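You operate a simulated robot arm through the tools that you are given. There is no shell and no other tool. Be economical: measure what you need, move in short steps, check, and stop when the job is done.

Carry out the task below with a simulated two-armed robot. There is one attempt and no reset: what you move stays moved.

## Task
Pick up the tee block with the smallest size on its label from the top of the fitting bench with one hand, pass it to the other hand and put it on the top of the parts bench.

The check looks at the end state, three seconds after you hand in, the way a careful person would. Anything else that was tipped, shoved, dropped, spilled or broken makes it a failure.

## Robot
Two 6-joint arms with two-finger parallel grippers on one trunk, on a base that drives. Base frame: it is fixed to the floor where the robot stands at the start and does not move with it; the origin is under the middle of the robot, x ahead of it, y to its left, z up; the surface under the hand at the start is at about z = 800. Lengths are in mm, angles in rad, forces in N, time in s.
The left shoulder is at the start at [60, 187, 1122], the right one opposite. With the tool pointing down near the work surface each hand reaches from about 220 to 620 mm from the robot's upright axis, wherever it stands, measured 20 degrees to its own side. Places, roughly: top of the parts bench [500, -1600, 800]. Payload 1.57 kg a hand.
Tool frame (each hand has its own): the origin (TCP) lies between the finger pads and is the grasp point; the fingertips stand 30 mm ahead of it; z points along the fingers, y is the line along which they close. The gripper opens to 110 mm. The fingers are 24 mm wide and 12 mm thick; the gripper's body (48 by 112 mm) begins 78 mm behind the TCP.
Orientation is that of the tool frame in the base frame, as a unit quaternion [x, y, z, w]. With the fingers straight down and closing along the base's y, the tool's x points along the base's -x, its y along +y and its z along -z.

## Interface
- The arms move only by the tool arm_command. It takes "left_steps", "right_steps" or both (then of equal length, played together; a hand with none holds still); each is a list that holds one entry, the list of rows, each a list of 7 numbers: the finger opening in mm, from 0 to 110, then the shift along the tool's x, y, z in units of 20 mm (1.0 is 20 mm), then the turn, a rotation vector about the tool's x, y, z in units of 8 degrees (1.0 is 8 degrees). In form: [[[hand, dx, dy, dz, ax, ay, az], ...]]. A call has 1 to 20 rows; each row shifts and turns the commanded pose from where the row before left it, along the tool's axes as they then stand. A call with a number of a shift or a turn outside -1 to 1 is refused whole. A row lasts 0.2 s, in which the tool goes at most 50 mm and 0.15 rad; a call with a longer step from one row to the next is refused whole, and so is a gripper value outside its range. Where a pose cannot be reached the arm comes as near as it can. A force on the tool above 40 N (or 10 N above the force at the start of the call, whichever is more), or a blocked arm, ends the call early, and 0.2 s more pass. Each finger travels about 153 mm/s and halts on what it meets, pressing with about 21 N; the grip force reading is that of the motor and also rises with nothing between the fingers. The clock runs only during rows and for 0.2 s after the last one: add rows that do not move to give the fingers time. It gives the time, the measured TCP pose, the force on the tool (base axes), the opening and the grip force at its end, in the units of the frame above (readings bear some noise), with the torque about the TCP (base axes, N m) and any sound that the robot's microphone picked up, and new pictures: "views" is both (left out), scene, wrist or none (wrist: the cameras of the hands that moved).
- Cameras (640 x 400 px; columns grow to the right, rows downward): "scene" is now at [-4.5, -42.6, 1650.9]; the picture's right is [-0.61, -0.80, 0.00], its down [-0.67, 0.51, -0.53] and it looks along [0.43, -0.32, -0.84] (base axes); focal length 275 px, centre (320, 200). "left" rides on the left gripper at [70, -16, -141] in its tool frame; the picture's right is [0.23, 0.97, 0.00], its down [-0.85, 0.20, -0.48] and it looks along [-0.47, 0.11, 0.88] (tool axes); focal length 222 px, centre (320, 200). "right" rides on the right gripper at [70, 16, -141] in its tool frame; the picture's right is [-0.23, 0.97, 0.00], its down [-0.86, -0.20, -0.48] and it looks along [-0.47, -0.11, 0.88] (tool axes); focal length 222 px, centre (320, 200). There is no depth. A picture from a camera that has moved, and an enlarged one, comes with that camera's place and axes in the base frame and with its lens.
- move_column(by): slides the trunk up (or, below 0, down) by that many mm; the arms and the scene camera ride with it, the base frame stays. It gives what a move gives, with no picture.
- base_move(legs): drives the robot by 1 to 6 legs, each [ahead, left, turn to the left] in mm, mm and rad, along the robot's own axes; the way and the turn of a leg run together, so that a leg with both is an arc; at most 1500 mm and 3.142 rad a leg. The arms and the cameras ride along, it lands a little off, and it stops where it bumps. It gives what a move gives, and a new picture of the scene camera.
- pan_tilt(pan, tilt): turns the head with the scene camera to pan (to the left, within 1.501 rad either way) and tilt (down, from -0.506 to 1.204), counted from straight ahead of the robot. It gives what a move gives, and a new picture of the scene camera.
- close_up(camera, box): a new picture of the part [left, top, right, bottom] of that camera's present view, enlarged. No time passes.
- close_job(): hands the job in; it is judged then, once.

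Work in short steps. Places have to be worked out from the pictures, the camera data and where the tool is seen: move nearer, look again, correct. Check each grasp and each placing, and mend what went wrong. You have 120 turns and 260 pictures in all, those below and enlarged ones among them. Open the grippers and draw the arms clear of the work before you hand the job in, unless the task says otherwise; then end with one line.

The tools are called after "Emit:" as a command line: name --argument value ..., lists and objects as JSON in quotes. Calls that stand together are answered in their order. arm_command: Moves the arms, as the interface text tells. Its arguments: {"type":"object","properties":{"left_steps":{"type":"array","items":{"type":"array","items":{"type":"array","items":{"type":"number"}}}},"right_steps":{"type":"array","items":{"type":"array","items":{"type":"array","items":{"type":"number"}}}},"views":{"type":"string","enum":["both","scene","wrist","none"]}},"required":[]} The other tools are called the same way: move_column (by) slides the trunk up or down; base_move (legs) drives the base; pan_tilt (pan, tilt) turns the head that bears the scene camera; close_up (camera, box) takes an enlarged picture of a part of a camera's view; close_job () hands the job in.

At the start:

```text
time: 0.0
left_ee_pos: [405.1, -35.2, 1034.3]
left_ee_rot: [0.0, 1.0, 0.0, 0.0]
left_wrist_force: [-0.7, -1.3, -0.2]
left_ft_torque: [-0.02, -0.04, 0.0]
left_opening: 109.9
left_gripper_force: 0.1
right_ee_pos: [308.2, -445.3, 1089.5]
right_ee_rot: [0.0, 1.0, 0.0, 0.0]
right_wrist_force: [0.0, 0.5, -0.5]
right_ft_torque: [0.01, 0.03, -0.01]
right_opening: 109.9
right_gripper_force: 0.1
trunk travel left (down, up): [-750.0, 240.0]
robot x, y, heading: [-0.6, -1.8, 0.002]
head pan, tilt: [-0.651, 1.007]
```

scene: 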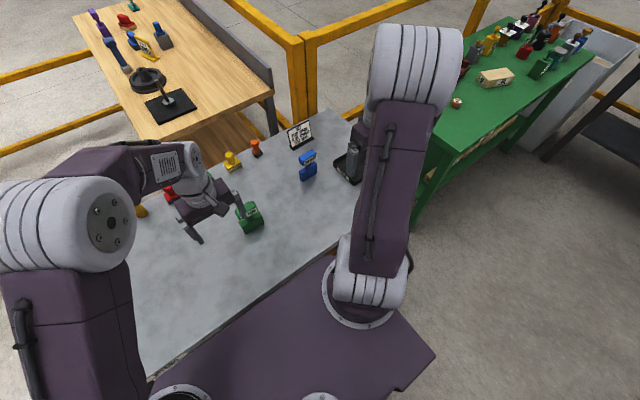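
right: 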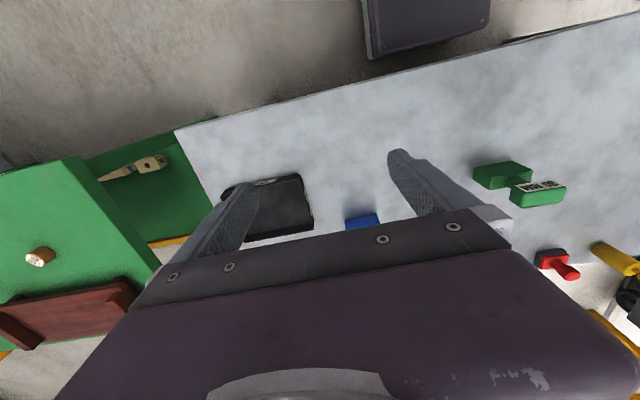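
left: 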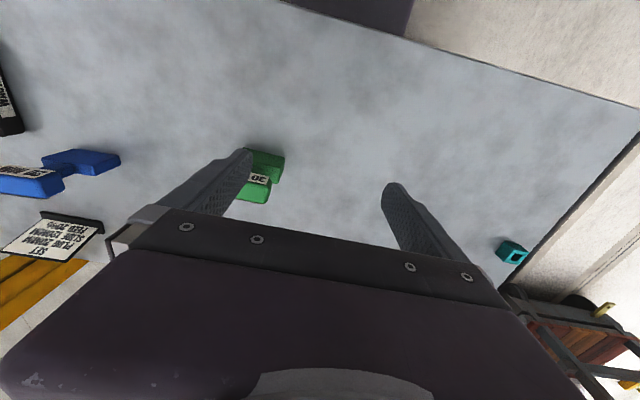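

The grey bench in front holds several tee-shaped blocks with labels. I zoom in on them to read the labels.

Emit:
close_up --camera "scene" --box '[120, 110, 380, 270]'

Emit:
close_up --camera "left" --box '[0, 100, 300, 290]'

Emit:
close_up --camera "scene" --box '[430, 0, 640, 130]'

Emit:
close_up --camera "right" --box '[440, 140, 640, 270]'

```text
2.46 times, centred on (250, 190) of scene
camera zoom: at [-4.5, -42.6, 1650.9], right [-0.61, -0.8, 0.0], down [-0.67, 0.51, -0.53], along [0.43, -0.32, -0.84], focal length 676 px, centre (492, 225)
```

zoom: 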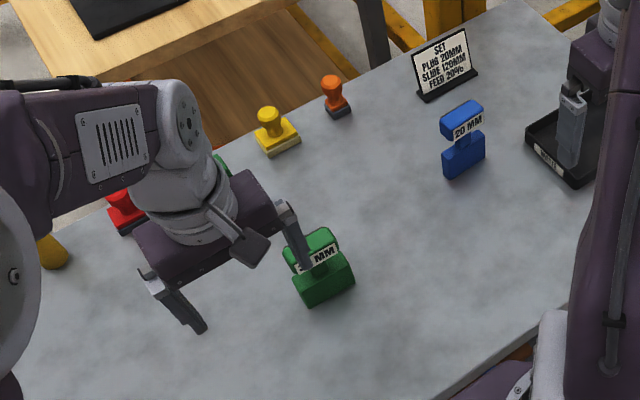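

```text
2.11 times, centred on (150, 195) of left
camera zoom: at [333.3, -52.2, 1174.5], right [-0.23, 0.97, 0.0], down [0.85, 0.2, 0.48], along [0.47, 0.11, -0.88], focal length 468 px, centre (678, 210)
```

zoom: 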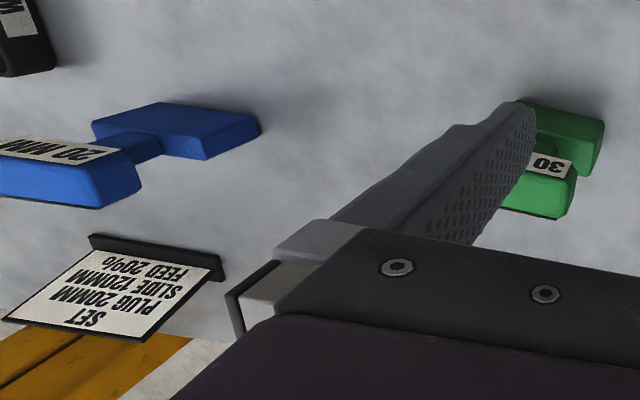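

```text
3.05 times, centred on (535, 65) of scene
camera zoom: at [-4.5, -42.6, 1650.9], right [-0.61, -0.8, 0.0], down [-0.67, 0.51, -0.53], along [0.43, -0.32, -0.84], focal length 837 px, centre (-335, 611)
```

zoom: 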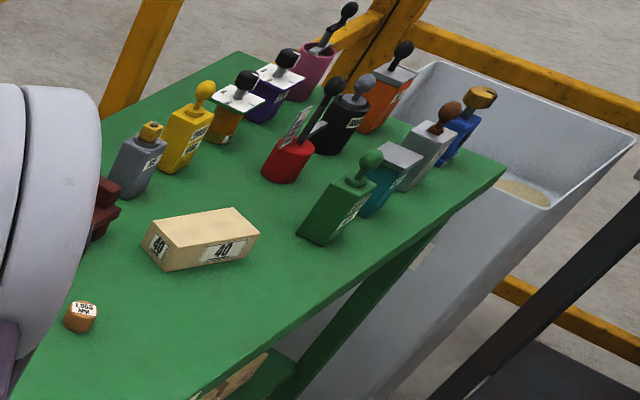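

```text
3.08 times, centred on (540, 205) of right
camera zoom: at [237.6, -426.6, 1232.1], right [0.23, 0.97, 0.0], down [0.86, -0.2, 0.48], along [0.47, -0.11, -0.88], focal length 684 px, centre (-357, 185)
```

zoom: 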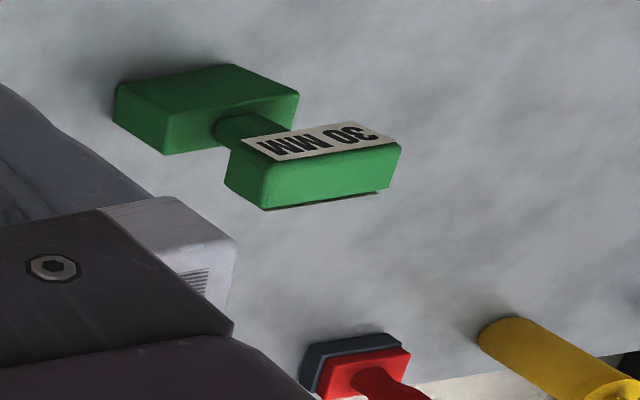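

Blue reads 20 MM and green 30 MM; other blocks may be hidden behind the left arm. I pan to view the rest of the bench.

Emit:
pan_tilt --pan 0.1 --tilt 0.9

Emit:
pan_tilt --pan 0.9 --tilt 0.8

Emit:
pan_tilt --pan -1.3 --tilt 0.7

```text
time: 1.1
left_ee_pos: [405.5, -35.0, 1034.4]
left_ee_rot: [-0.001, 1.0, 0.001, 0.0]
left_wrist_force: [0.6, 0.1, -0.4]
left_ft_torque: [-0.01, -0.03, -0.03]
left_opening: 110.0
left_gripper_force: 0.1
right_ee_pos: [307.8, -443.3, 1090.5]
right_ee_rot: [0.0, 1.0, 0.0, 0.001]
right_wrist_force: [1.0, -0.2, -0.6]
right_ft_torque: [-0.01, 0.01, 0.0]
right_opening: 110.2
right_gripper_force: 0.0
trunk travel left (down, up): [-750.0, 240.0]
robot x, y, heading: [-1.2, 3.6, -0.004]
head pan, tilt: [0.099, 0.901]
camera scene: at [15.5, 6.7, 1658.5], right [0.1, -1.0, 0.0], down [-0.78, -0.08, -0.62], along [0.62, 0.06, -0.78], focal length 275 px, centre (320, 200)
```

scene: 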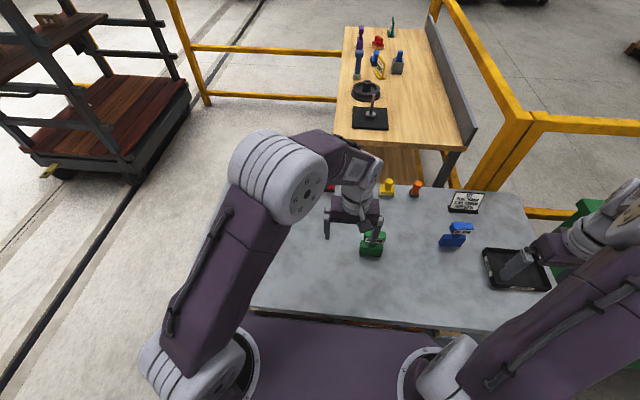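

```text
time: 2.2
left_ee_pos: [405.1, -36.0, 1034.7]
left_ee_rot: [0.001, 1.0, 0.0, 0.0]
left_wrist_force: [0.1, 0.2, 0.9]
left_ft_torque: [0.0, 0.0, -0.03]
left_opening: 109.9
left_gripper_force: 0.0
right_ee_pos: [308.3, -443.7, 1089.7]
right_ee_rot: [0.001, 1.0, 0.0, 0.0]
right_wrist_force: [-0.2, -0.4, -0.6]
right_ft_torque: [-0.05, -0.03, 0.01]
right_opening: 110.4
right_gripper_force: 0.1
trunk travel left (down, up): [-750.0, 240.0]
robot x, y, heading: [0.5, -0.5, 0.0]
head pan, tilt: [0.901, 0.799]
camera scene: at [-9.4, 62.5, 1666.4], right [0.78, -0.62, 0.0], down [-0.45, -0.56, -0.7], along [0.43, 0.55, -0.72], focal length 275 px, centre (320, 200)
```

scene: 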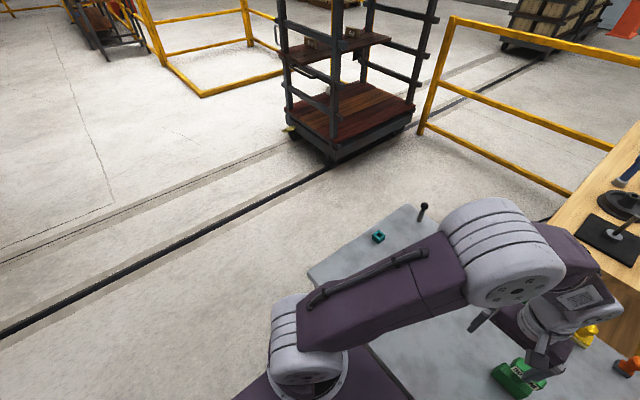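

```text
time: 4.3
left_ee_pos: [405.1, -35.4, 1034.4]
left_ee_rot: [0.0, 1.0, 0.0, 0.0]
left_wrist_force: [0.3, -1.0, 0.1]
left_ft_torque: [0.0, -0.02, -0.01]
left_opening: 110.4
left_gripper_force: 0.0
right_ee_pos: [307.9, -443.0, 1090.7]
right_ee_rot: [0.0, 1.0, 0.0, 0.0]
right_wrist_force: [-0.2, 0.3, -0.6]
right_ft_torque: [0.03, -0.02, 0.0]
right_opening: 110.3
right_gripper_force: 0.1
trunk travel left (down, up): [-750.0, 240.0]
robot x, y, heading: [-1.7, 0.9, -0.006]
head pan, tilt: [-1.3, 0.7]
camera scene: at [-36.8, -82.5, 1674.7], right [-0.96, -0.27, 0.0], down [-0.17, 0.62, -0.76], along [0.2, -0.74, -0.64], focal length 275 px, centre (320, 200)
```

scene: 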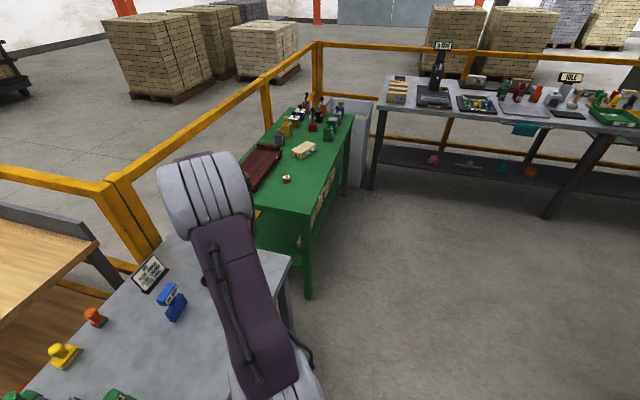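

The green table is the parts bench (its block works out near [445,-1505]). I check the signs on the far bench, and whether any other tee blocks exist.

Emit:
close_up --camera "scene" --box '[360, 30, 640, 205]'

Emit:
close_up --camera "scene" --box '[220, 80, 380, 210]'

Emit:
close_up --camera "scene" --box '[0, 240, 260, 400]'

```text
2.29 times, centred on (500, 118) of scene
camera zoom: at [-36.8, -82.5, 1674.7], right [-0.96, -0.27, 0.0], down [-0.17, 0.62, -0.76], along [0.2, -0.74, -0.64], focal length 628 px, centre (-91, 389)
```

zoom: 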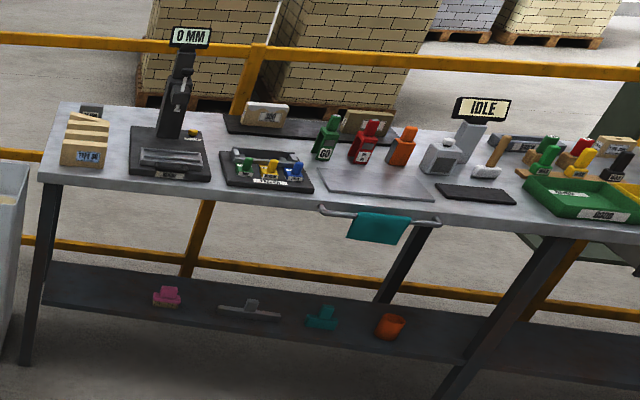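

```text
3.08 times, centred on (300, 145) of scene
camera zoom: at [-36.8, -82.5, 1674.7], right [-0.96, -0.27, 0.0], down [-0.17, 0.62, -0.76], along [0.2, -0.74, -0.64], focal length 845 px, centre (382, 369)
```

zoom: 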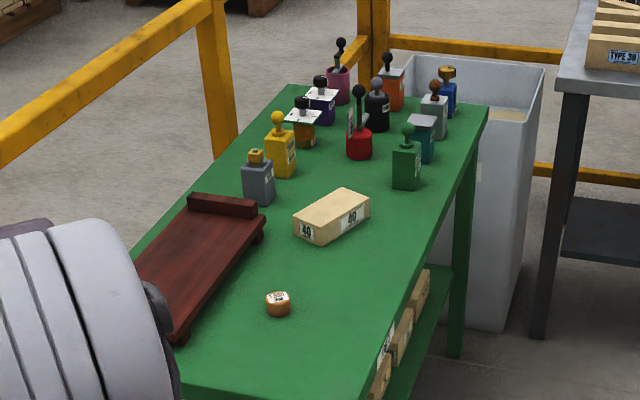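

```text
2.46 times, centred on (130, 320) of scene
camera zoom: at [-36.8, -82.5, 1674.7], right [-0.96, -0.27, 0.0], down [-0.17, 0.62, -0.76], along [0.2, -0.74, -0.64], focal length 676 px, centre (788, -95)
```

zoom: 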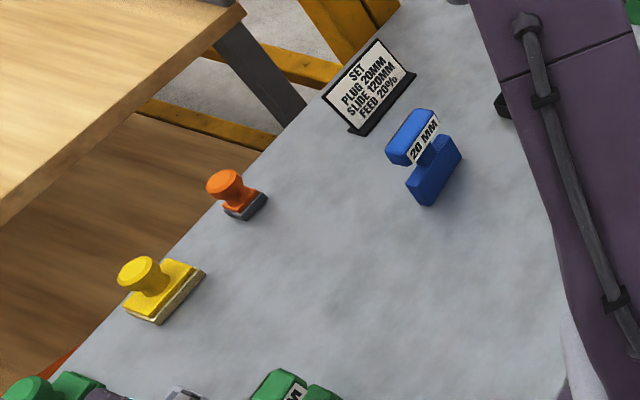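

The near grey bench is the fitting bench. Something green is hidden behind the left wrist, so I move the left hand to the left and view the bench again.

Emit:
arm_command --left_steps '[[[110, 0, 1, 0, 0, 0, 0], [110, 0, 1, 0, 0, 0, 0], [110, 0, 1, 0, 0, 0, 0], [110, 0, 1, 0, 0, 0, 0], [110, 0, 1, 0, 0, 0, 0], [110, 0, 1, 0, 0, 0, 0], [110, 0, 1, 0, 0, 0, 0], [110, 0, 1, 0, 0, 0, 0], [110, 0, 1, 0, 0, 0, 0], [110, 0, 1, 0, 0, 0, 0], [110, 0, 1, 0, 0, 0, 0], [110, 0, 1, 0, 0, 0, 0]]]' --views "wrist"

Emit:
pan_tilt --pan -0.3 --tilt 0.9

```text
time: 6.9
left_ee_pos: [403.2, 203.9, 1033.9]
left_ee_rot: [0.0, 1.0, -0.001, 0.0]
left_wrist_force: [-0.1, 0.9, 0.4]
left_ft_torque: [0.0, -0.04, 0.0]
left_opening: 109.9
left_gripper_force: 0.1
right_ee_pos: [308.0, -442.5, 1089.5]
right_ee_rot: [0.0, 1.0, 0.0, 0.0]
right_wrist_force: [-0.1, 0.5, 0.2]
right_ft_torque: [0.02, 0.02, -0.01]
right_opening: 109.8
right_gripper_force: 0.0
trunk travel left (down, up): [-750.0, 240.0]
robot x, y, heading: [1.0, -0.0, 0.001]
head pan, tilt: [-1.3, 0.7]
camera left: at [332.2, 187.8, 1174.6], right [-0.23, 0.97, 0.0], down [0.85, 0.2, 0.48], along [0.47, 0.11, -0.88], focal length 222 px, centre (320, 200)
```

left: 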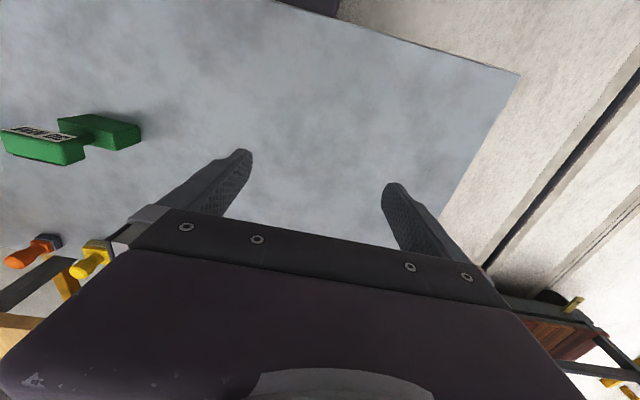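

```text
time: 8.2
left_ee_pos: [404.6, 203.6, 1034.5]
left_ee_rot: [0.001, 1.0, -0.001, 0.0]
left_wrist_force: [-0.2, -0.4, -0.5]
left_ft_torque: [-0.01, -0.03, -0.02]
left_opening: 109.8
left_gripper_force: 0.0
right_ee_pos: [307.7, -444.2, 1089.9]
right_ee_rot: [0.0, 1.0, 0.0, 0.0]
right_wrist_force: [-0.1, 0.3, 0.1]
right_ft_torque: [0.03, -0.01, -0.03]
right_opening: 109.9
right_gripper_force: 0.0
trunk travel left (down, up): [-750.0, 240.0]
robot x, y, heading: [0.3, 3.8, -0.003]
head pan, tilt: [-0.3, 0.901]
camera scene: at [12.5, -23.0, 1658.5], right [-0.3, -0.95, 0.0], down [-0.75, 0.23, -0.62], along [0.59, -0.18, -0.78], focal length 275 px, centre (320, 200)
```

scene: 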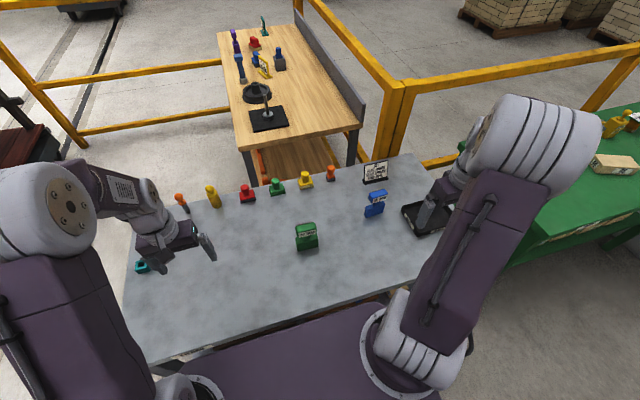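

Emit:
close_up --camera "scene" --box '[120, 150, 300, 280]'

Emit:
close_up --camera "scene" --box '[280, 150, 460, 270]'

Emit:
close_up --camera "scene" --box '[210, 10, 370, 140]'

```text
3.08 times, centred on (210, 215) of scene
camera zoom: at [12.5, -23.0, 1658.5], right [-0.3, -0.95, 0.0], down [-0.75, 0.23, -0.62], along [0.59, -0.18, -0.78], focal length 845 px, centre (658, 154)
```

zoom: 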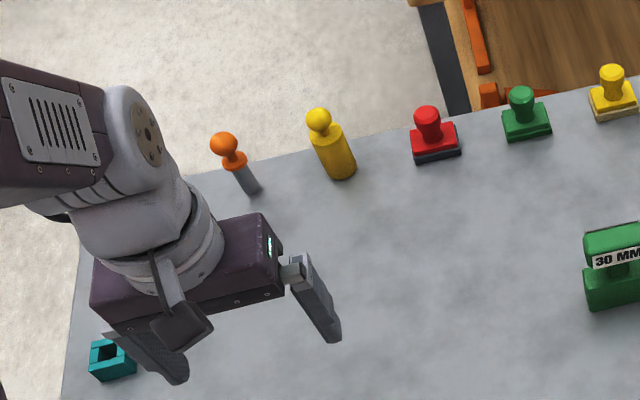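

```text
3.33 times, centred on (370, 210) of scene
camera zoom: at [12.5, -23.0, 1658.5], right [-0.3, -0.95, 0.0], down [-0.75, 0.23, -0.62], along [0.59, -0.18, -0.78], focal length 916 px, centre (153, 167)
```

zoom: 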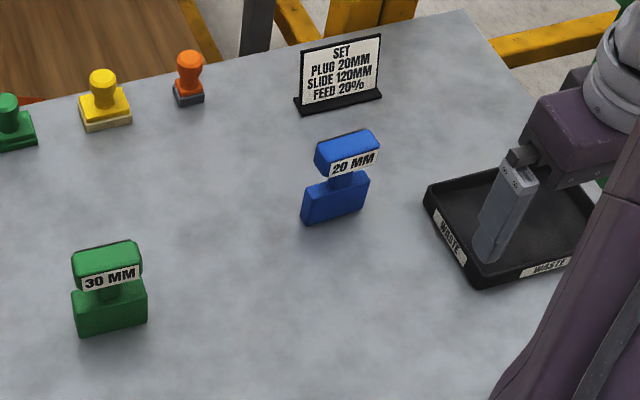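

```text
3.08 times, centred on (290, 75) of scene
camera zoom: at [12.5, -23.0, 1658.5], right [-0.3, -0.95, 0.0], down [-0.75, 0.23, -0.62], along [0.59, -0.18, -0.78], focal length 845 px, centre (412, 585)
```

zoom: 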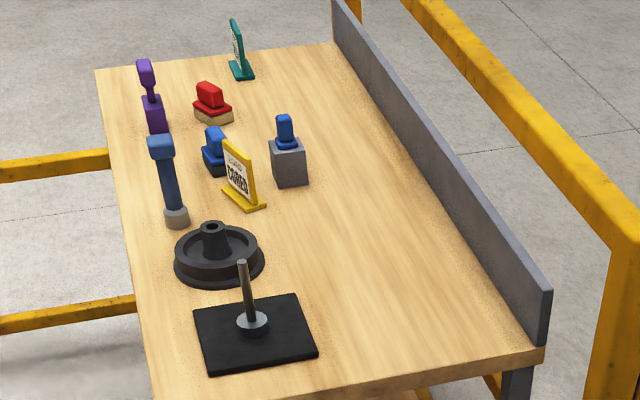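

Only two tees sit on the fitting bench: blue 20 MM (about [545,-402], long axis along y, about 115 tall) and green 30 MM. I'll take blue with the right hand from above, so I drive 250 mm right and look straight at it.

Emit:
base_move --legs '[[0, -250, 0]]'

Emit:
arm_command --right_steps '[[[110, 0, 1, 0, 0, 0, -1], [110, 0, 1, 0, 0, 0, -1], [110, 0, 1, 0, 0, 0, -1], [110, 0, 1, 0, 0, 0, -1], [110, 0, 0, 0, 0, 0, -1], [110, 0, 0, 0, 0, 0, -1], [110, 0, 0, 0, 0, 0, -1], [110, 0, 0, 0, 0, 0, -1], [110, 0, 0, 0, 0, 0, -1], [110, 0, 0, 0, 0, 0, -1], [110, 0, 0, 0, 0, 0, -1], [110, 0, 0, 0, 0, 0, -0.25]]]' --views "both"

```text
time: 10.0
left_ee_pos: [403.1, -42.6, 1034.8]
left_ee_rot: [0.001, 1.0, 0.0, 0.001]
left_wrist_force: [-0.1, -0.7, -0.8]
left_ft_torque: [-0.03, -0.01, -0.01]
left_opening: 110.2
left_gripper_force: 0.1
right_ee_pos: [307.6, -688.1, 1090.1]
right_ee_rot: [0.0, 1.0, -0.001, 0.001]
right_wrist_force: [-0.3, -0.5, 0.4]
right_ft_torque: [0.0, -0.01, 0.02]
right_opening: 110.4
right_gripper_force: 0.1
trunk travel left (down, up): [-750.0, 240.0]
robot x, y, heading: [-4.6, -251.4, 0.003]
head pan, tilt: [-0.3, 0.901]
camera scene: at [12.3, -267.8, 1658.6], right [-0.3, -0.95, 0.0], down [-0.75, 0.23, -0.62], along [0.59, -0.19, -0.78], focal length 275 px, centre (320, 200)
```

scene: 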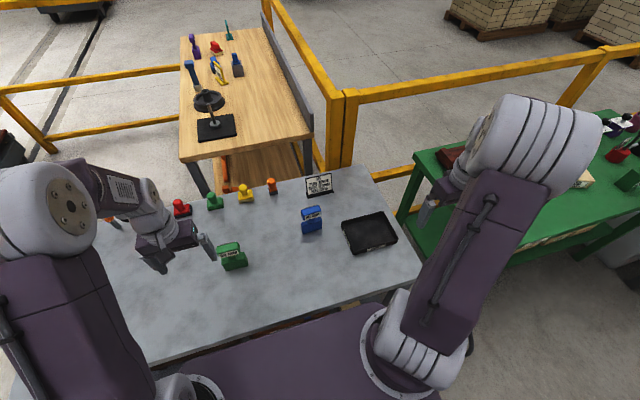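

```text
time: 12.6
left_ee_pos: [404.0, -43.1, 1034.4]
left_ee_rot: [0.0, 1.0, 0.0, 0.0]
left_wrist_force: [0.4, -0.2, 0.2]
left_ft_torque: [-0.01, 0.03, 0.01]
left_opening: 110.0
left_gripper_force: 0.0
right_ee_pos: [290.0, -614.4, 1090.1]
right_ee_rot: [-0.707, 0.707, 0.0, 0.0]
right_wrist_force: [-0.5, -0.4, -0.7]
right_ft_torque: [-0.01, -0.04, -0.01]
right_opening: 110.0
right_gripper_force: 0.0
trunk travel left (down, up): [-750.0, 240.0]
robot x, y, heading: [1.6, -245.3, -0.001]
head pan, tilt: [-0.3, 0.901]
camera scene: at [12.3, -269.3, 1658.5], right [-0.3, -0.95, 0.0], down [-0.75, 0.23, -0.62], along [0.59, -0.18, -0.78], focal length 275 px, centre (320, 200)
camera right: at [273.6, -682.0, 1231.7], right [-0.97, 0.23, 0.0], down [0.2, 0.86, 0.48], along [0.11, 0.47, -0.88], focal length 222 px, centre (320, 200)
```

scene: 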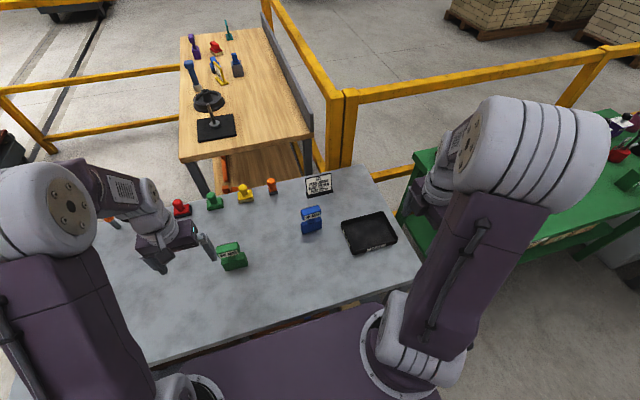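
right: 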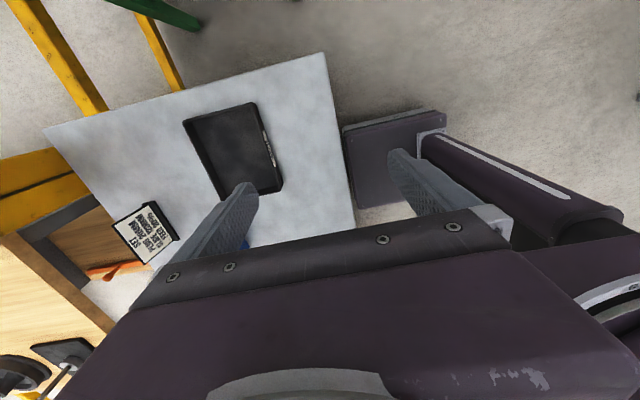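

Waste tray is clear below. Zoom on the blue tee from this vantage to refine its position.

Emit:
close_up --camera "scene" --box '[280, 190, 344, 250]'

```text
6.67 times, centred on (312, 220) of scene
camera zoom: at [12.3, -269.3, 1658.5], right [-0.3, -0.95, 0.0], down [-0.75, 0.23, -0.62], along [0.59, -0.18, -0.78], focal length 1832 px, centre (373, 67)
```

zoom: 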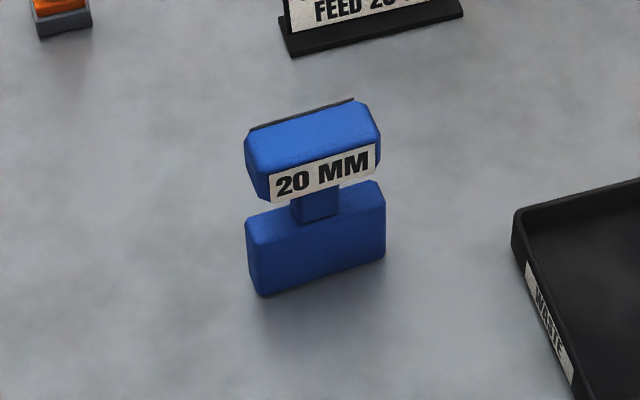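

Tee estimate: x ≈ 531–560, y ≈ -365…-438 (centre -402), top z ≈ 916, cap from about 888. I bring the right hand over it at the present height.

Emit:
arm_command --right_steps '[[[110, -0.816, -0.985, 0, 0, 0, 0], [110, -0.816, -0.985, 0, 0, 0, 0], [110, -0.816, -0.985, 0, 0, 0, 0], [110, -0.816, -0.985, 0, 0, 0, 0], [110, -0.816, -0.985, 0, 0, 0, 0], [110, -0.816, -0.985, 0, 0, 0, 0], [110, -0.816, -0.985, 0, 0, 0, 0], [110, -0.816, -0.985, 0, 0, 0, 0], [110, -0.816, -0.985, 0, 0, 0, 0], [110, -0.816, -0.985, 0, 0, 0, 0], [110, -0.816, -0.985, 0, 0, 0, 0], [110, -0.816, -0.985, 0, 0, 0, 0], [110, -0.816, -0.985, 0, 0, 0, 0], [110, 0, 0, 0, 0, 0, 0]]]' --views "both"

```text
time: 15.6
left_ee_pos: [404.3, -43.0, 1035.2]
left_ee_rot: [0.002, 1.0, -0.001, 0.001]
left_wrist_force: [-0.4, -0.2, 0.1]
left_ft_torque: [0.01, 0.0, 0.02]
left_opening: 110.0
left_gripper_force: 0.1
right_ee_pos: [549.2, -401.8, 1091.6]
right_ee_rot: [-0.706, 0.708, 0.0, -0.001]
right_wrist_force: [0.5, 0.5, -0.1]
right_ft_torque: [-0.03, 0.0, 0.0]
right_opening: 109.9
right_gripper_force: 0.1
trunk travel left (down, up): [-750.0, 240.0]
robot x, y, heading: [-0.4, -244.7, -0.003]
head pan, tilt: [-0.3, 0.901]
camera scene: at [11.8, -269.6, 1658.5], right [-0.3, -0.95, 0.0], down [-0.75, 0.23, -0.62], along [0.59, -0.18, -0.78], focal length 275 px, centre (320, 200)
camera right: at [531.7, -471.5, 1233.5], right [-0.97, 0.23, 0.0], down [0.2, 0.85, 0.48], along [0.11, 0.47, -0.88], focal length 222 px, centre (320, 200)
```

scene: 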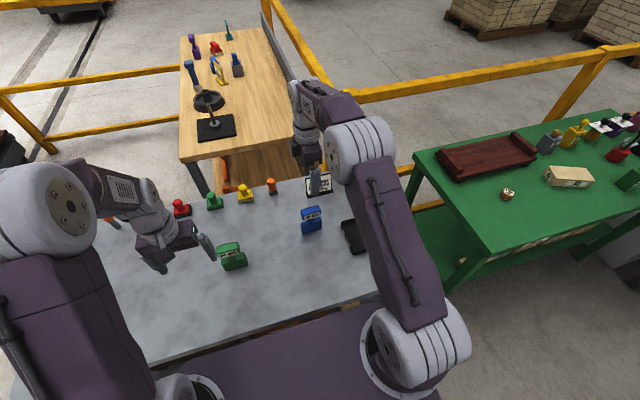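
right: 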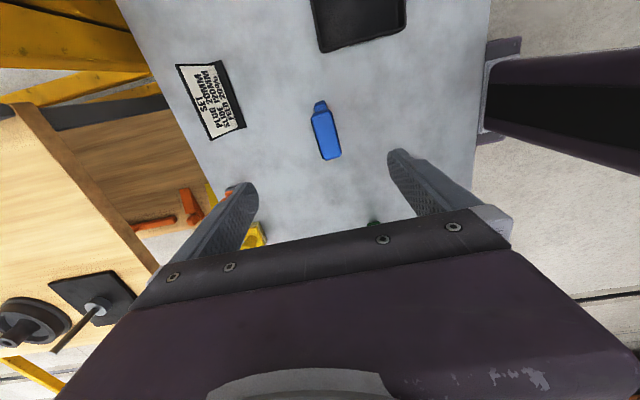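

The cap is centred at x≈541 and aligned with the fingers. I shift 8 mm and descend 150 mm, then look.

Emit:
arm_command --right_steps '[[[90, 0, 0.4, 0, 0, 0, 0], [80, 0, 0, 1, 0, 0, 0], [80, 0, 0, 1, 0, 0, 0], [80, 0, 0, 1, 0, 0, 0], [80, 0, 0, 1, 0, 0, 0], [80, 0, 0, 1, 0, 0, 0], [80, 0, 0, 1, 0, 0, 0], [80, 0, 0, 1, 0, 0, 0], [80, 0, 0, 0, 0, 0, 0]]]' --views "both"

Emit:
close_up --camera "scene" --box '[260, 130, 370, 250]'

```text
time: 17.6
left_ee_pos: [403.7, -43.5, 1034.7]
left_ee_rot: [0.001, 1.0, 0.0, -0.001]
left_wrist_force: [-0.3, 0.6, -0.6]
left_ft_torque: [0.0, -0.02, -0.01]
left_opening: 109.9
left_gripper_force: 0.0
right_ee_pos: [538.6, -402.5, 951.4]
right_ee_rot: [-0.706, 0.708, 0.0, 0.0]
right_wrist_force: [0.4, 0.7, -0.7]
right_ft_torque: [0.0, 0.02, -0.01]
right_opening: 79.9
right_gripper_force: 0.0
trunk travel left (down, up): [-750.0, 240.0]
robot x, y, heading: [-3.0, -245.6, -0.002]
head pan, tilt: [-0.3, 0.901]
camera scene: at [12.2, -269.2, 1658.5], right [-0.3, -0.95, 0.0], down [-0.75, 0.23, -0.62], along [0.59, -0.18, -0.78], focal length 275 px, centre (320, 200)
camera right: at [521.3, -471.3, 1093.1], right [-0.97, 0.23, 0.0], down [0.2, 0.85, 0.48], along [0.11, 0.47, -0.88], focal length 222 px, centre (320, 200)
```

scene: 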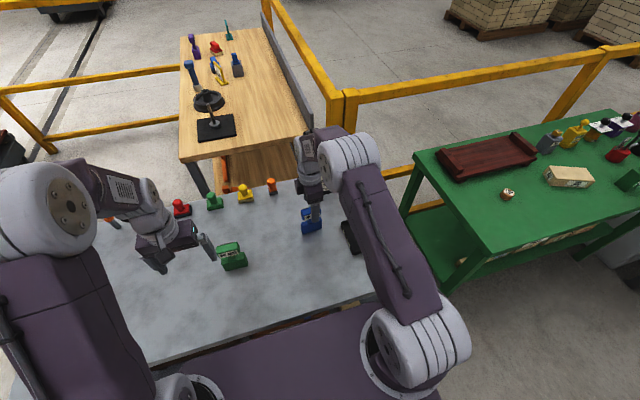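
right: 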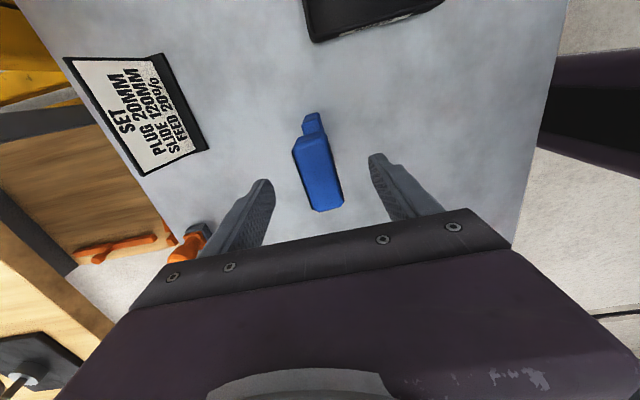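

```text
3.33 times, centred on (315, 190) of scene
camera zoom: at [12.2, -269.2, 1658.5], right [-0.3, -0.95, 0.0], down [-0.75, 0.23, -0.62], along [0.59, -0.18, -0.78], focal length 916 px, centre (337, 233)
```

zoom: 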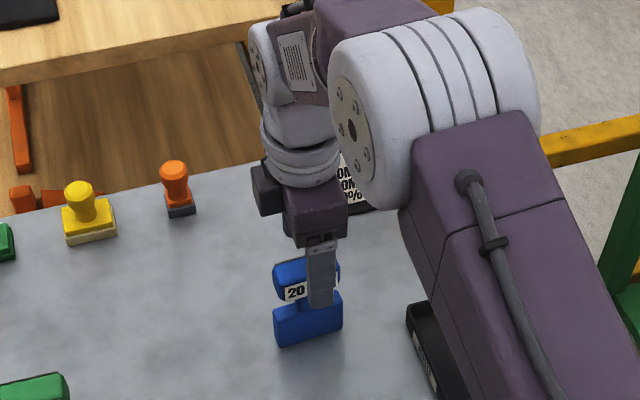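

Cap centre computed at [538,-401], right under the TCP. I descend 49 mm and close.

Emit:
arm_command --right_steps '[[[80, 0, 0, 0.8, 0, 0, 0], [80, 0, 0, 0.8, 0, 0, 0], [80, 0, 0, 0.85, 0, 0, 0], [80, 0, 0, 0, 0, 0, 0], [50, 0, 0, 0, 0, 0, 0], [20, 0, 0, 0, 0, 0, 0], [15, 0, 0, 0, 0, 0, 0], [15, 0, 0, 0, 0, 0, 0]]]' --views "both"

Emit:
close_up --camera "scene" --box '[260, 130, 370, 250]'

```text
time: 19.4
left_ee_pos: [403.7, -42.9, 1034.1]
left_ee_rot: [0.001, 1.0, 0.0, 0.0]
left_wrist_force: [0.1, -0.9, 0.3]
left_ft_torque: [-0.03, -0.04, 0.0]
left_opening: 110.0
left_gripper_force: 0.1
right_ee_pos: [537.2, -402.4, 902.5]
right_ee_rot: [-0.706, 0.708, 0.0, 0.0]
right_wrist_force: [-0.4, 0.5, 0.2]
right_ft_torque: [-0.02, -0.01, -0.02]
right_opening: 29.6
right_gripper_force: 20.7
trunk travel left (down, up): [-750.0, 240.0]
robot x, y, heading: [0.8, -246.4, -0.001]
head pan, tilt: [-0.3, 0.901]
camera scene: at [12.6, -269.3, 1658.5], right [-0.3, -0.95, 0.0], down [-0.75, 0.23, -0.62], along [0.59, -0.18, -0.78], focal length 275 px, centre (320, 200)
camera right: at [520.6, -471.0, 1043.3], right [-0.97, 0.23, 0.0], down [0.2, 0.85, 0.48], along [0.11, 0.47, -0.88], focal length 222 px, centre (320, 200)
```

scene: 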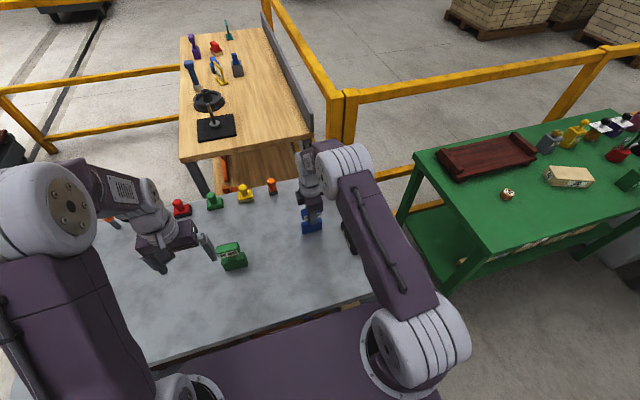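
right: 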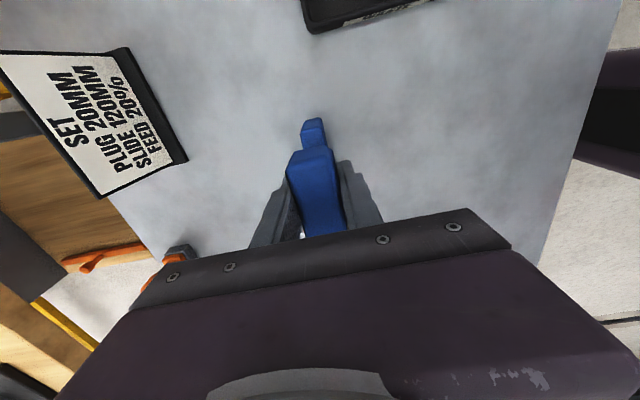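

```text
3.33 times, centred on (315, 190) of scene
camera zoom: at [12.6, -269.3, 1658.5], right [-0.3, -0.95, 0.0], down [-0.75, 0.23, -0.62], along [0.59, -0.18, -0.78], focal length 916 px, centre (337, 233)
```

zoom: 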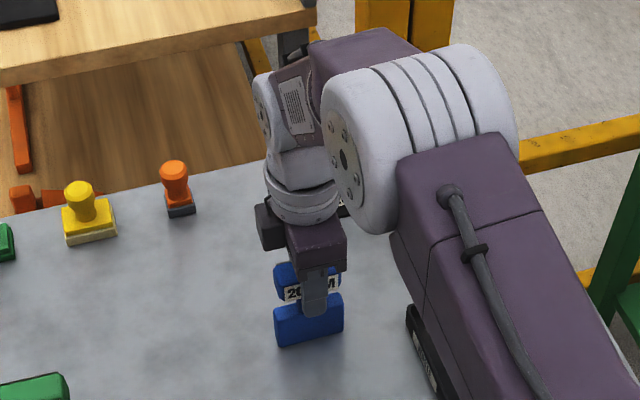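

Grip holds at 29.6 mm with 20.7 N. I lift straight up 180 mm.

Emit:
arm_command --right_steps '[[[15, 0, 0, -0.5, 0, 0, 0], [15, 0, 0, -0.5, 0, 0, 0], [15, 0, 0, -1, 0, 0, 0], [15, 0, 0, -1, 0, 0, 0], [15, 0, 0, -1, 0, 0, 0], [15, 0, 0, -1, 0, 0, 0], [15, 0, 0, -1, 0, 0, 0], [15, 0, 0, -1, 0, 0, 0], [15, 0, 0, -1, 0, 0, 0], [15, 0, 0, -1, 0, 0, 0], [15, 0, 0, 0, 0, 0, 0]]]' --views "both"

```text
time: 21.8
left_ee_pos: [403.4, -43.2, 1035.0]
left_ee_rot: [0.001, 1.0, 0.001, 0.0]
left_wrist_force: [0.7, -0.3, 1.0]
left_ft_torque: [0.03, -0.03, 0.02]
left_opening: 110.2
left_gripper_force: 0.0
right_ee_pos: [542.0, -401.3, 1081.0]
right_ee_rot: [-0.707, 0.707, 0.0, 0.0]
right_wrist_force: [-0.6, -0.6, -0.6]
right_ft_torque: [-0.01, 0.03, 0.0]
right_opening: 29.7
right_gripper_force: 21.3
trunk travel left (down, up): [-750.0, 240.0]
robot x, y, heading: [0.4, -247.3, -0.001]
head pan, tilt: [-0.3, 0.901]
camera scene: at [12.8, -269.4, 1658.5], right [-0.3, -0.95, 0.0], down [-0.75, 0.23, -0.62], along [0.59, -0.18, -0.78], focal length 275 px, centre (320, 200)
camera right: at [524.1, -470.5, 1222.7], right [-0.97, 0.23, 0.0], down [0.2, 0.85, 0.48], along [0.11, 0.47, -0.88], focal length 222 px, centre (320, 200)
```

scene: 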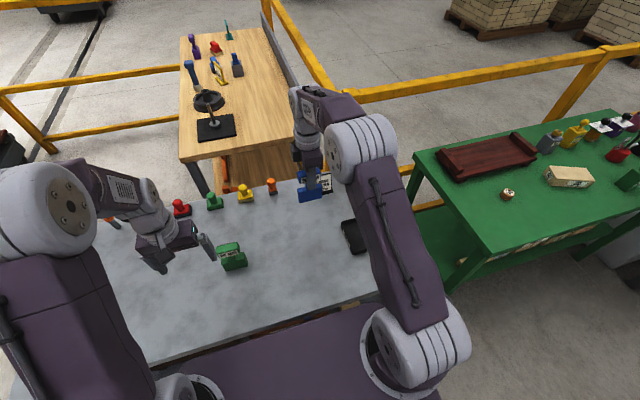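
right: 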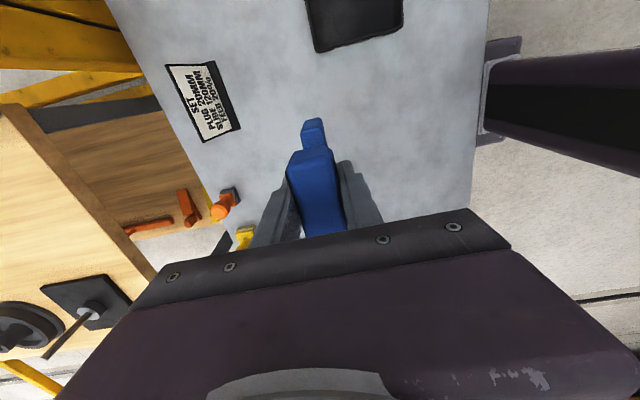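

Tee is held upright. Now I turn the left hand to face right and 30° down (closing along x), while carrying the right hand to about [420,-330,1120].

Emit:
arm_command --left_steps '[[[110, 0, 0, 0, 0, 0, -1], [110, 0, 0, 0, 0, 0, -1], [110, 0, 0, 0, 0, 0, -1], [110, 0, 0, 0, 0, 0, -1], [110, 0, 0, 0, 0, 0, -1], [110, 0, 0, 0, 0, 0, -1], [110, 0, 0, 0, 0, 0, -1], [110, 0, 0, 0, 0, 0, -1], [110, 0, 0, 0, 0, 0, -1], [110, 0, 0, 0, 0, 0, -1], [110, 0, 0, 0, 0, 0, -1], [110, 0, 0, 0, 0, 0, -0.25], [110, 0, 0, 0, 0, 1, 0], [110, 0, 0, 0, 0, 1, 0], [110, 0, 0, 0, 0, 1, 0], [110, 0, 0, 0, 0, 1, 0], [110, 0, 0, 0, 0, 1, 0], [110, 0, 0, 0, 0, 1, 0], [110, 0, 0, 0, 0, 1, 0], [110, 0, 0, 0, 0, 0.5, 0]]]' --right_steps '[[[15, -0.3, 0.5, -0.17, 0, 0, 0], [15, -0.3, 0.5, -0.17, 0, 0, 0], [15, -0.3, 0.5, -0.17, 0, 0, 0], [15, -0.3, 0.5, -0.17, 0, 0, 0], [15, -0.3, 0.5, -0.17, 0, 0, 0], [15, -0.3, 0.5, -0.17, 0, 0, 0], [15, -0.3, 0.5, -0.17, 0, 0, 0], [15, -0.3, 0.5, -0.17, 0, 0, 0], [15, -0.3, 0.5, -0.17, 0, 0, 0], [15, -0.3, 0.5, -0.17, 0, 0, 0], [15, -0.3, 0.5, -0.17, 0, 0, 0], [15, -0.3, 0.5, -0.17, 0, 0, 0], [15, 0, 0, 0, 0, 0, 0], [15, 0, 0, 0, 0, 0, 0], [15, 0, 0, 0, 0, 0, 0], [15, 0, 0, 0, 0, 0, 0], [15, 0, 0, 0, 0, 0, 0], [15, 0, 0, 0, 0, 0, 0], [15, 0, 0, 0, 0, 0, 0], [15, 0, 0, 0, 0, 0, 0]]]' --views "both"

```text
time: 26.0
left_ee_pos: [402.9, -41.8, 1035.1]
left_ee_rot: [-0.611, 0.613, -0.354, -0.354]
left_wrist_force: [-1.1, 0.2, 0.7]
left_ft_torque: [0.0, 0.01, 0.04]
left_opening: 110.2
left_gripper_force: 0.0
right_ee_pos: [418.3, -329.6, 1121.9]
right_ee_rot: [-0.707, 0.708, 0.0, 0.0]
right_wrist_force: [-0.2, -1.0, -0.2]
right_ft_torque: [-0.04, 0.01, -0.01]
right_opening: 29.8
right_gripper_force: 20.7
trunk travel left (down, up): [-750.0, 240.0]
robot x, y, heading: [2.0, -248.2, -0.004]
head pan, tilt: [-0.3, 0.901]
camera scene: at [12.7, -269.0, 1658.6], right [-0.3, -0.95, 0.0], down [-0.75, 0.23, -0.62], along [0.59, -0.18, -0.78], focal length 275 px, centre (320, 200)
camera right: at [401.8, -397.5, 1264.0], right [-0.97, 0.23, 0.0], down [0.2, 0.85, 0.48], along [0.11, 0.47, -0.88], focal length 222 px, centre (320, 200)
camera left: at [418.4, 44.6, 1164.0], right [-0.97, -0.11, 0.2], down [-0.2, 0.84, -0.5], along [-0.11, -0.53, -0.84], focal length 222 px, centre (320, 200)
```

scene: 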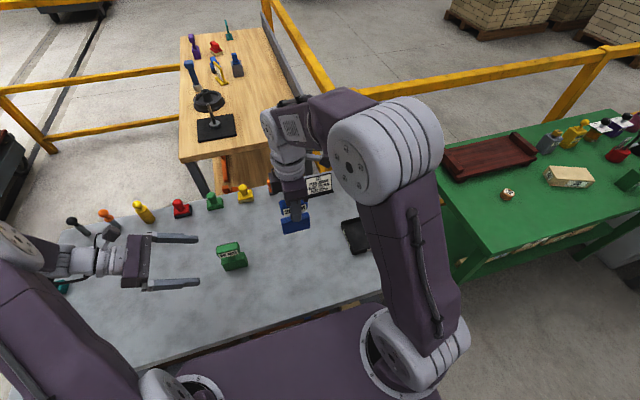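
right: 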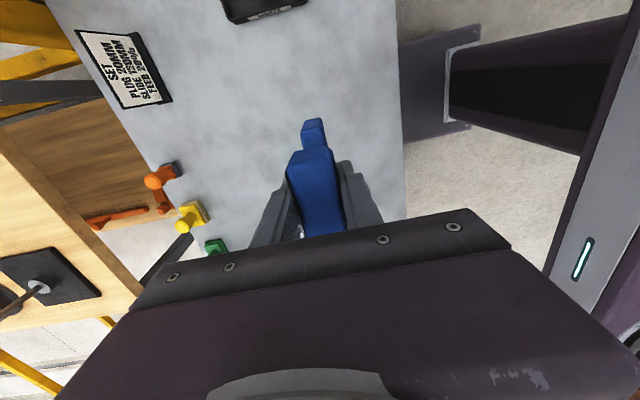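
left: 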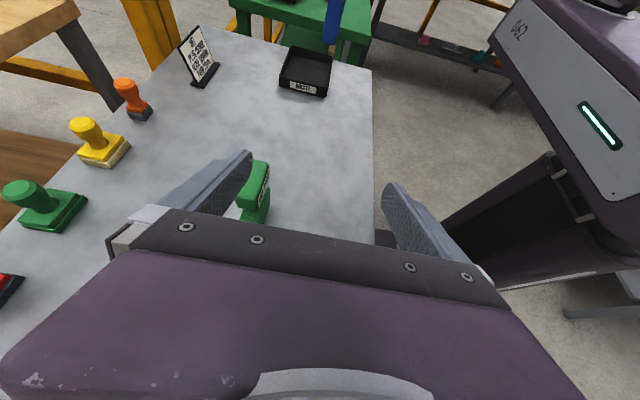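

Left hand has the wanted attitude. Base of tee is about at z 1020–1064, left end y≈-292. I move the left hand to a pre-grasp 140 mm back along its approach line.

Emit:
arm_command --left_steps '[[[100, 0.9, -0.1, 0.5, 0, 0, 0], [90, 0.9, -0.1, 0.5, 0, 0, 0], [80, 0.9, -0.1, 0.5, 0, 0, 0], [80, 0.9, -0.1, 0.5, 0, 0, 0], [80, 0.9, -0.1, 0.5, 0, 0, 0], [80, 0.9, -0.1, 0.5, 0, 0, 0], [80, 0.9, -0.1, 0.5, 0, 0, 0], [80, 0.9, -0.1, 0.5, 0, 0, 0], [80, 0, 0, 0, 0, 0, 0]]]' --views "both"

Emit:
close_up --camera "scene" --box '[180, 110, 400, 250]'

```text
time: 28.0
left_ee_pos: [417.1, -184.3, 1121.0]
left_ee_rot: [-0.612, 0.613, -0.353, -0.354]
left_wrist_force: [0.1, 0.3, 0.6]
left_ft_torque: [-0.04, 0.01, 0.01]
left_opening: 79.8
left_gripper_force: 0.0
right_ee_pos: [418.4, -327.5, 1123.2]
right_ee_rot: [-0.706, 0.708, 0.0, 0.0]
right_wrist_force: [-0.1, 0.0, -0.2]
right_ft_torque: [0.0, -0.01, -0.01]
right_opening: 29.5
right_gripper_force: 20.4
trunk travel left (down, up): [-750.0, 240.0]
robot x, y, heading: [-3.5, -245.3, -0.003]
head pan, tilt: [-0.3, 0.901]
camera scene: at [12.7, -268.7, 1658.5], right [-0.3, -0.95, 0.0], down [-0.75, 0.23, -0.62], along [0.59, -0.18, -0.78], focal length 275 px, centre (320, 200)
camera left: at [431.7, -97.5, 1250.8], right [-0.97, -0.11, 0.2], down [-0.2, 0.84, -0.5], along [-0.11, -0.53, -0.84], focal length 222 px, centre (320, 200)
```

scene: 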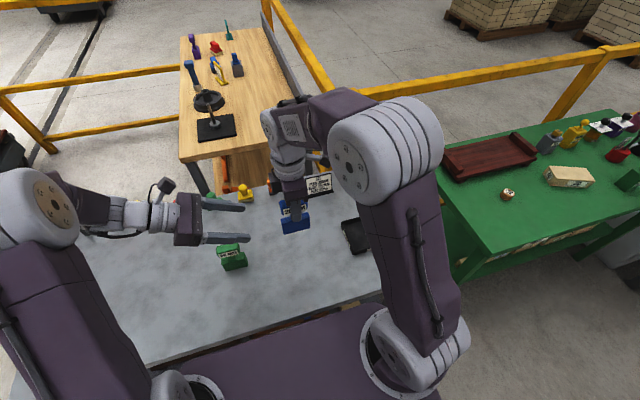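
left: 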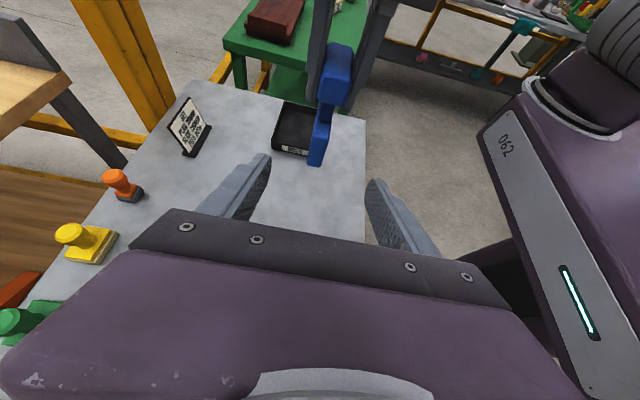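

```text
2.86 times, centred on (290, 180) of scene
camera zoom: at [12.7, -268.7, 1658.5], right [-0.3, -0.95, 0.0], down [-0.75, 0.23, -0.62], along [0.59, -0.18, -0.78], focal length 785 px, centre (406, 257)
```

zoom: 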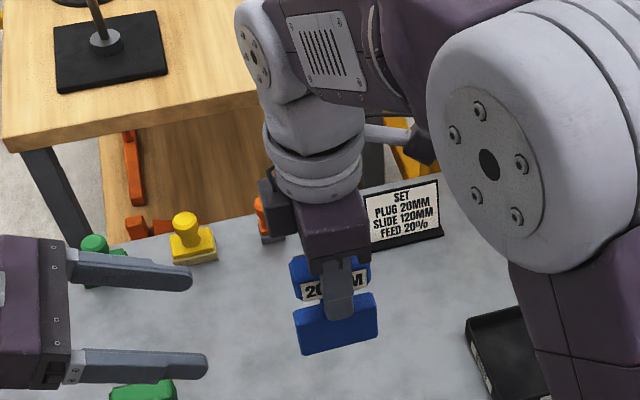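

Aligned. I advance 100 mm along the approach line and check before the final part.

Emit:
arm_command --left_steps '[[[80, 0, 0, 1, 0, 0, 0], [80, 0, 0, 1, 0, 0, 0], [80, 0, 0, 1, 0, 0, 0], [80, 0, 0, 1, 0, 0, 0], [80, 0, 0, 1, 0, 0, 0], [80, 0, 0, 0, 0, 0, 0]]]' --views "both"

Emit:
close_up --camera "scene" --box '[180, 110, 400, 250]'

```text
time: 29.4
left_ee_pos: [419.2, -270.8, 1070.2]
left_ee_rot: [-0.611, 0.613, -0.353, -0.354]
left_wrist_force: [-0.1, -0.8, 0.7]
left_ft_torque: [0.02, 0.01, -0.03]
left_opening: 79.9
left_gripper_force: 0.1
right_ee_pos: [418.9, -327.5, 1122.6]
right_ee_rot: [-0.707, 0.708, 0.0, 0.0]
right_wrist_force: [0.0, 0.5, -0.7]
right_ft_torque: [-0.03, 0.0, 0.02]
right_opening: 29.6
right_gripper_force: 21.1
trunk travel left (down, up): [-750.0, 240.0]
robot x, y, heading: [-0.6, -244.9, -0.009]
head pan, tilt: [-0.3, 0.901]
camera scene: at [12.2, -268.9, 1658.5], right [-0.3, -0.95, 0.0], down [-0.75, 0.23, -0.62], along [0.59, -0.18, -0.78], focal length 275 px, centre (320, 200)
camera left: at [434.4, -184.1, 1200.0], right [-0.97, -0.11, 0.2], down [-0.2, 0.84, -0.5], along [-0.11, -0.53, -0.84], focal length 222 px, centre (320, 200)
```

scene: 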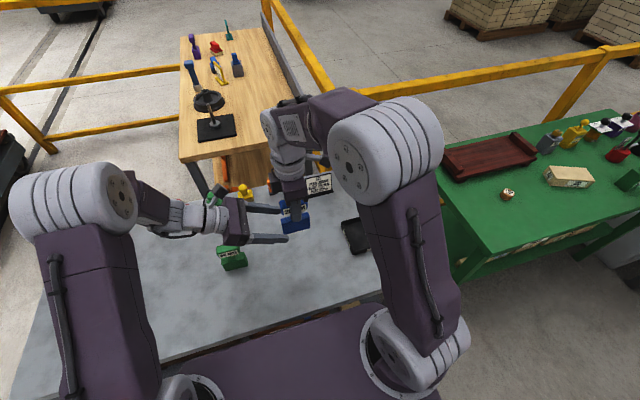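
left: 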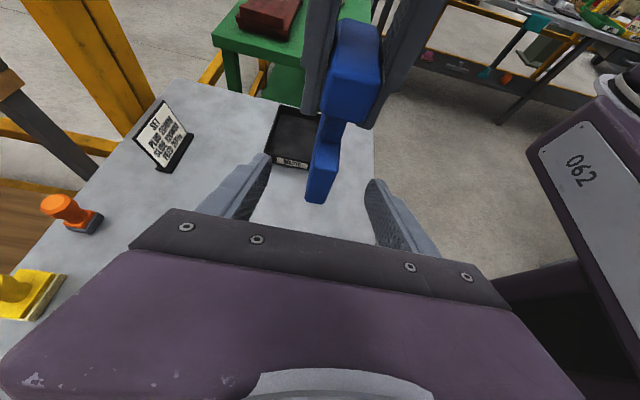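

```text
2.86 times, centred on (290, 180) of scene
camera zoom: at [12.2, -268.9, 1658.5], right [-0.3, -0.95, 0.0], down [-0.75, 0.23, -0.62], along [0.59, -0.18, -0.78], focal length 785 px, centre (406, 257)
```

zoom: 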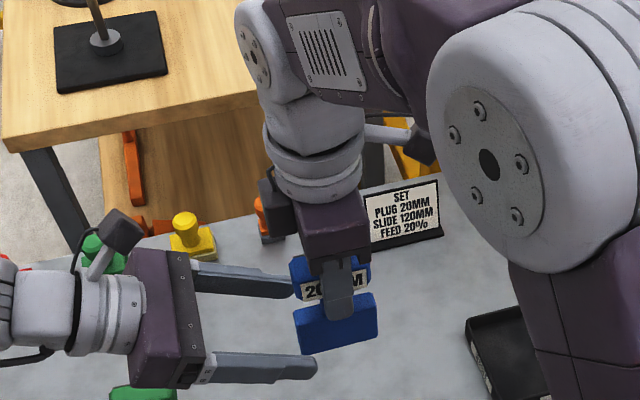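

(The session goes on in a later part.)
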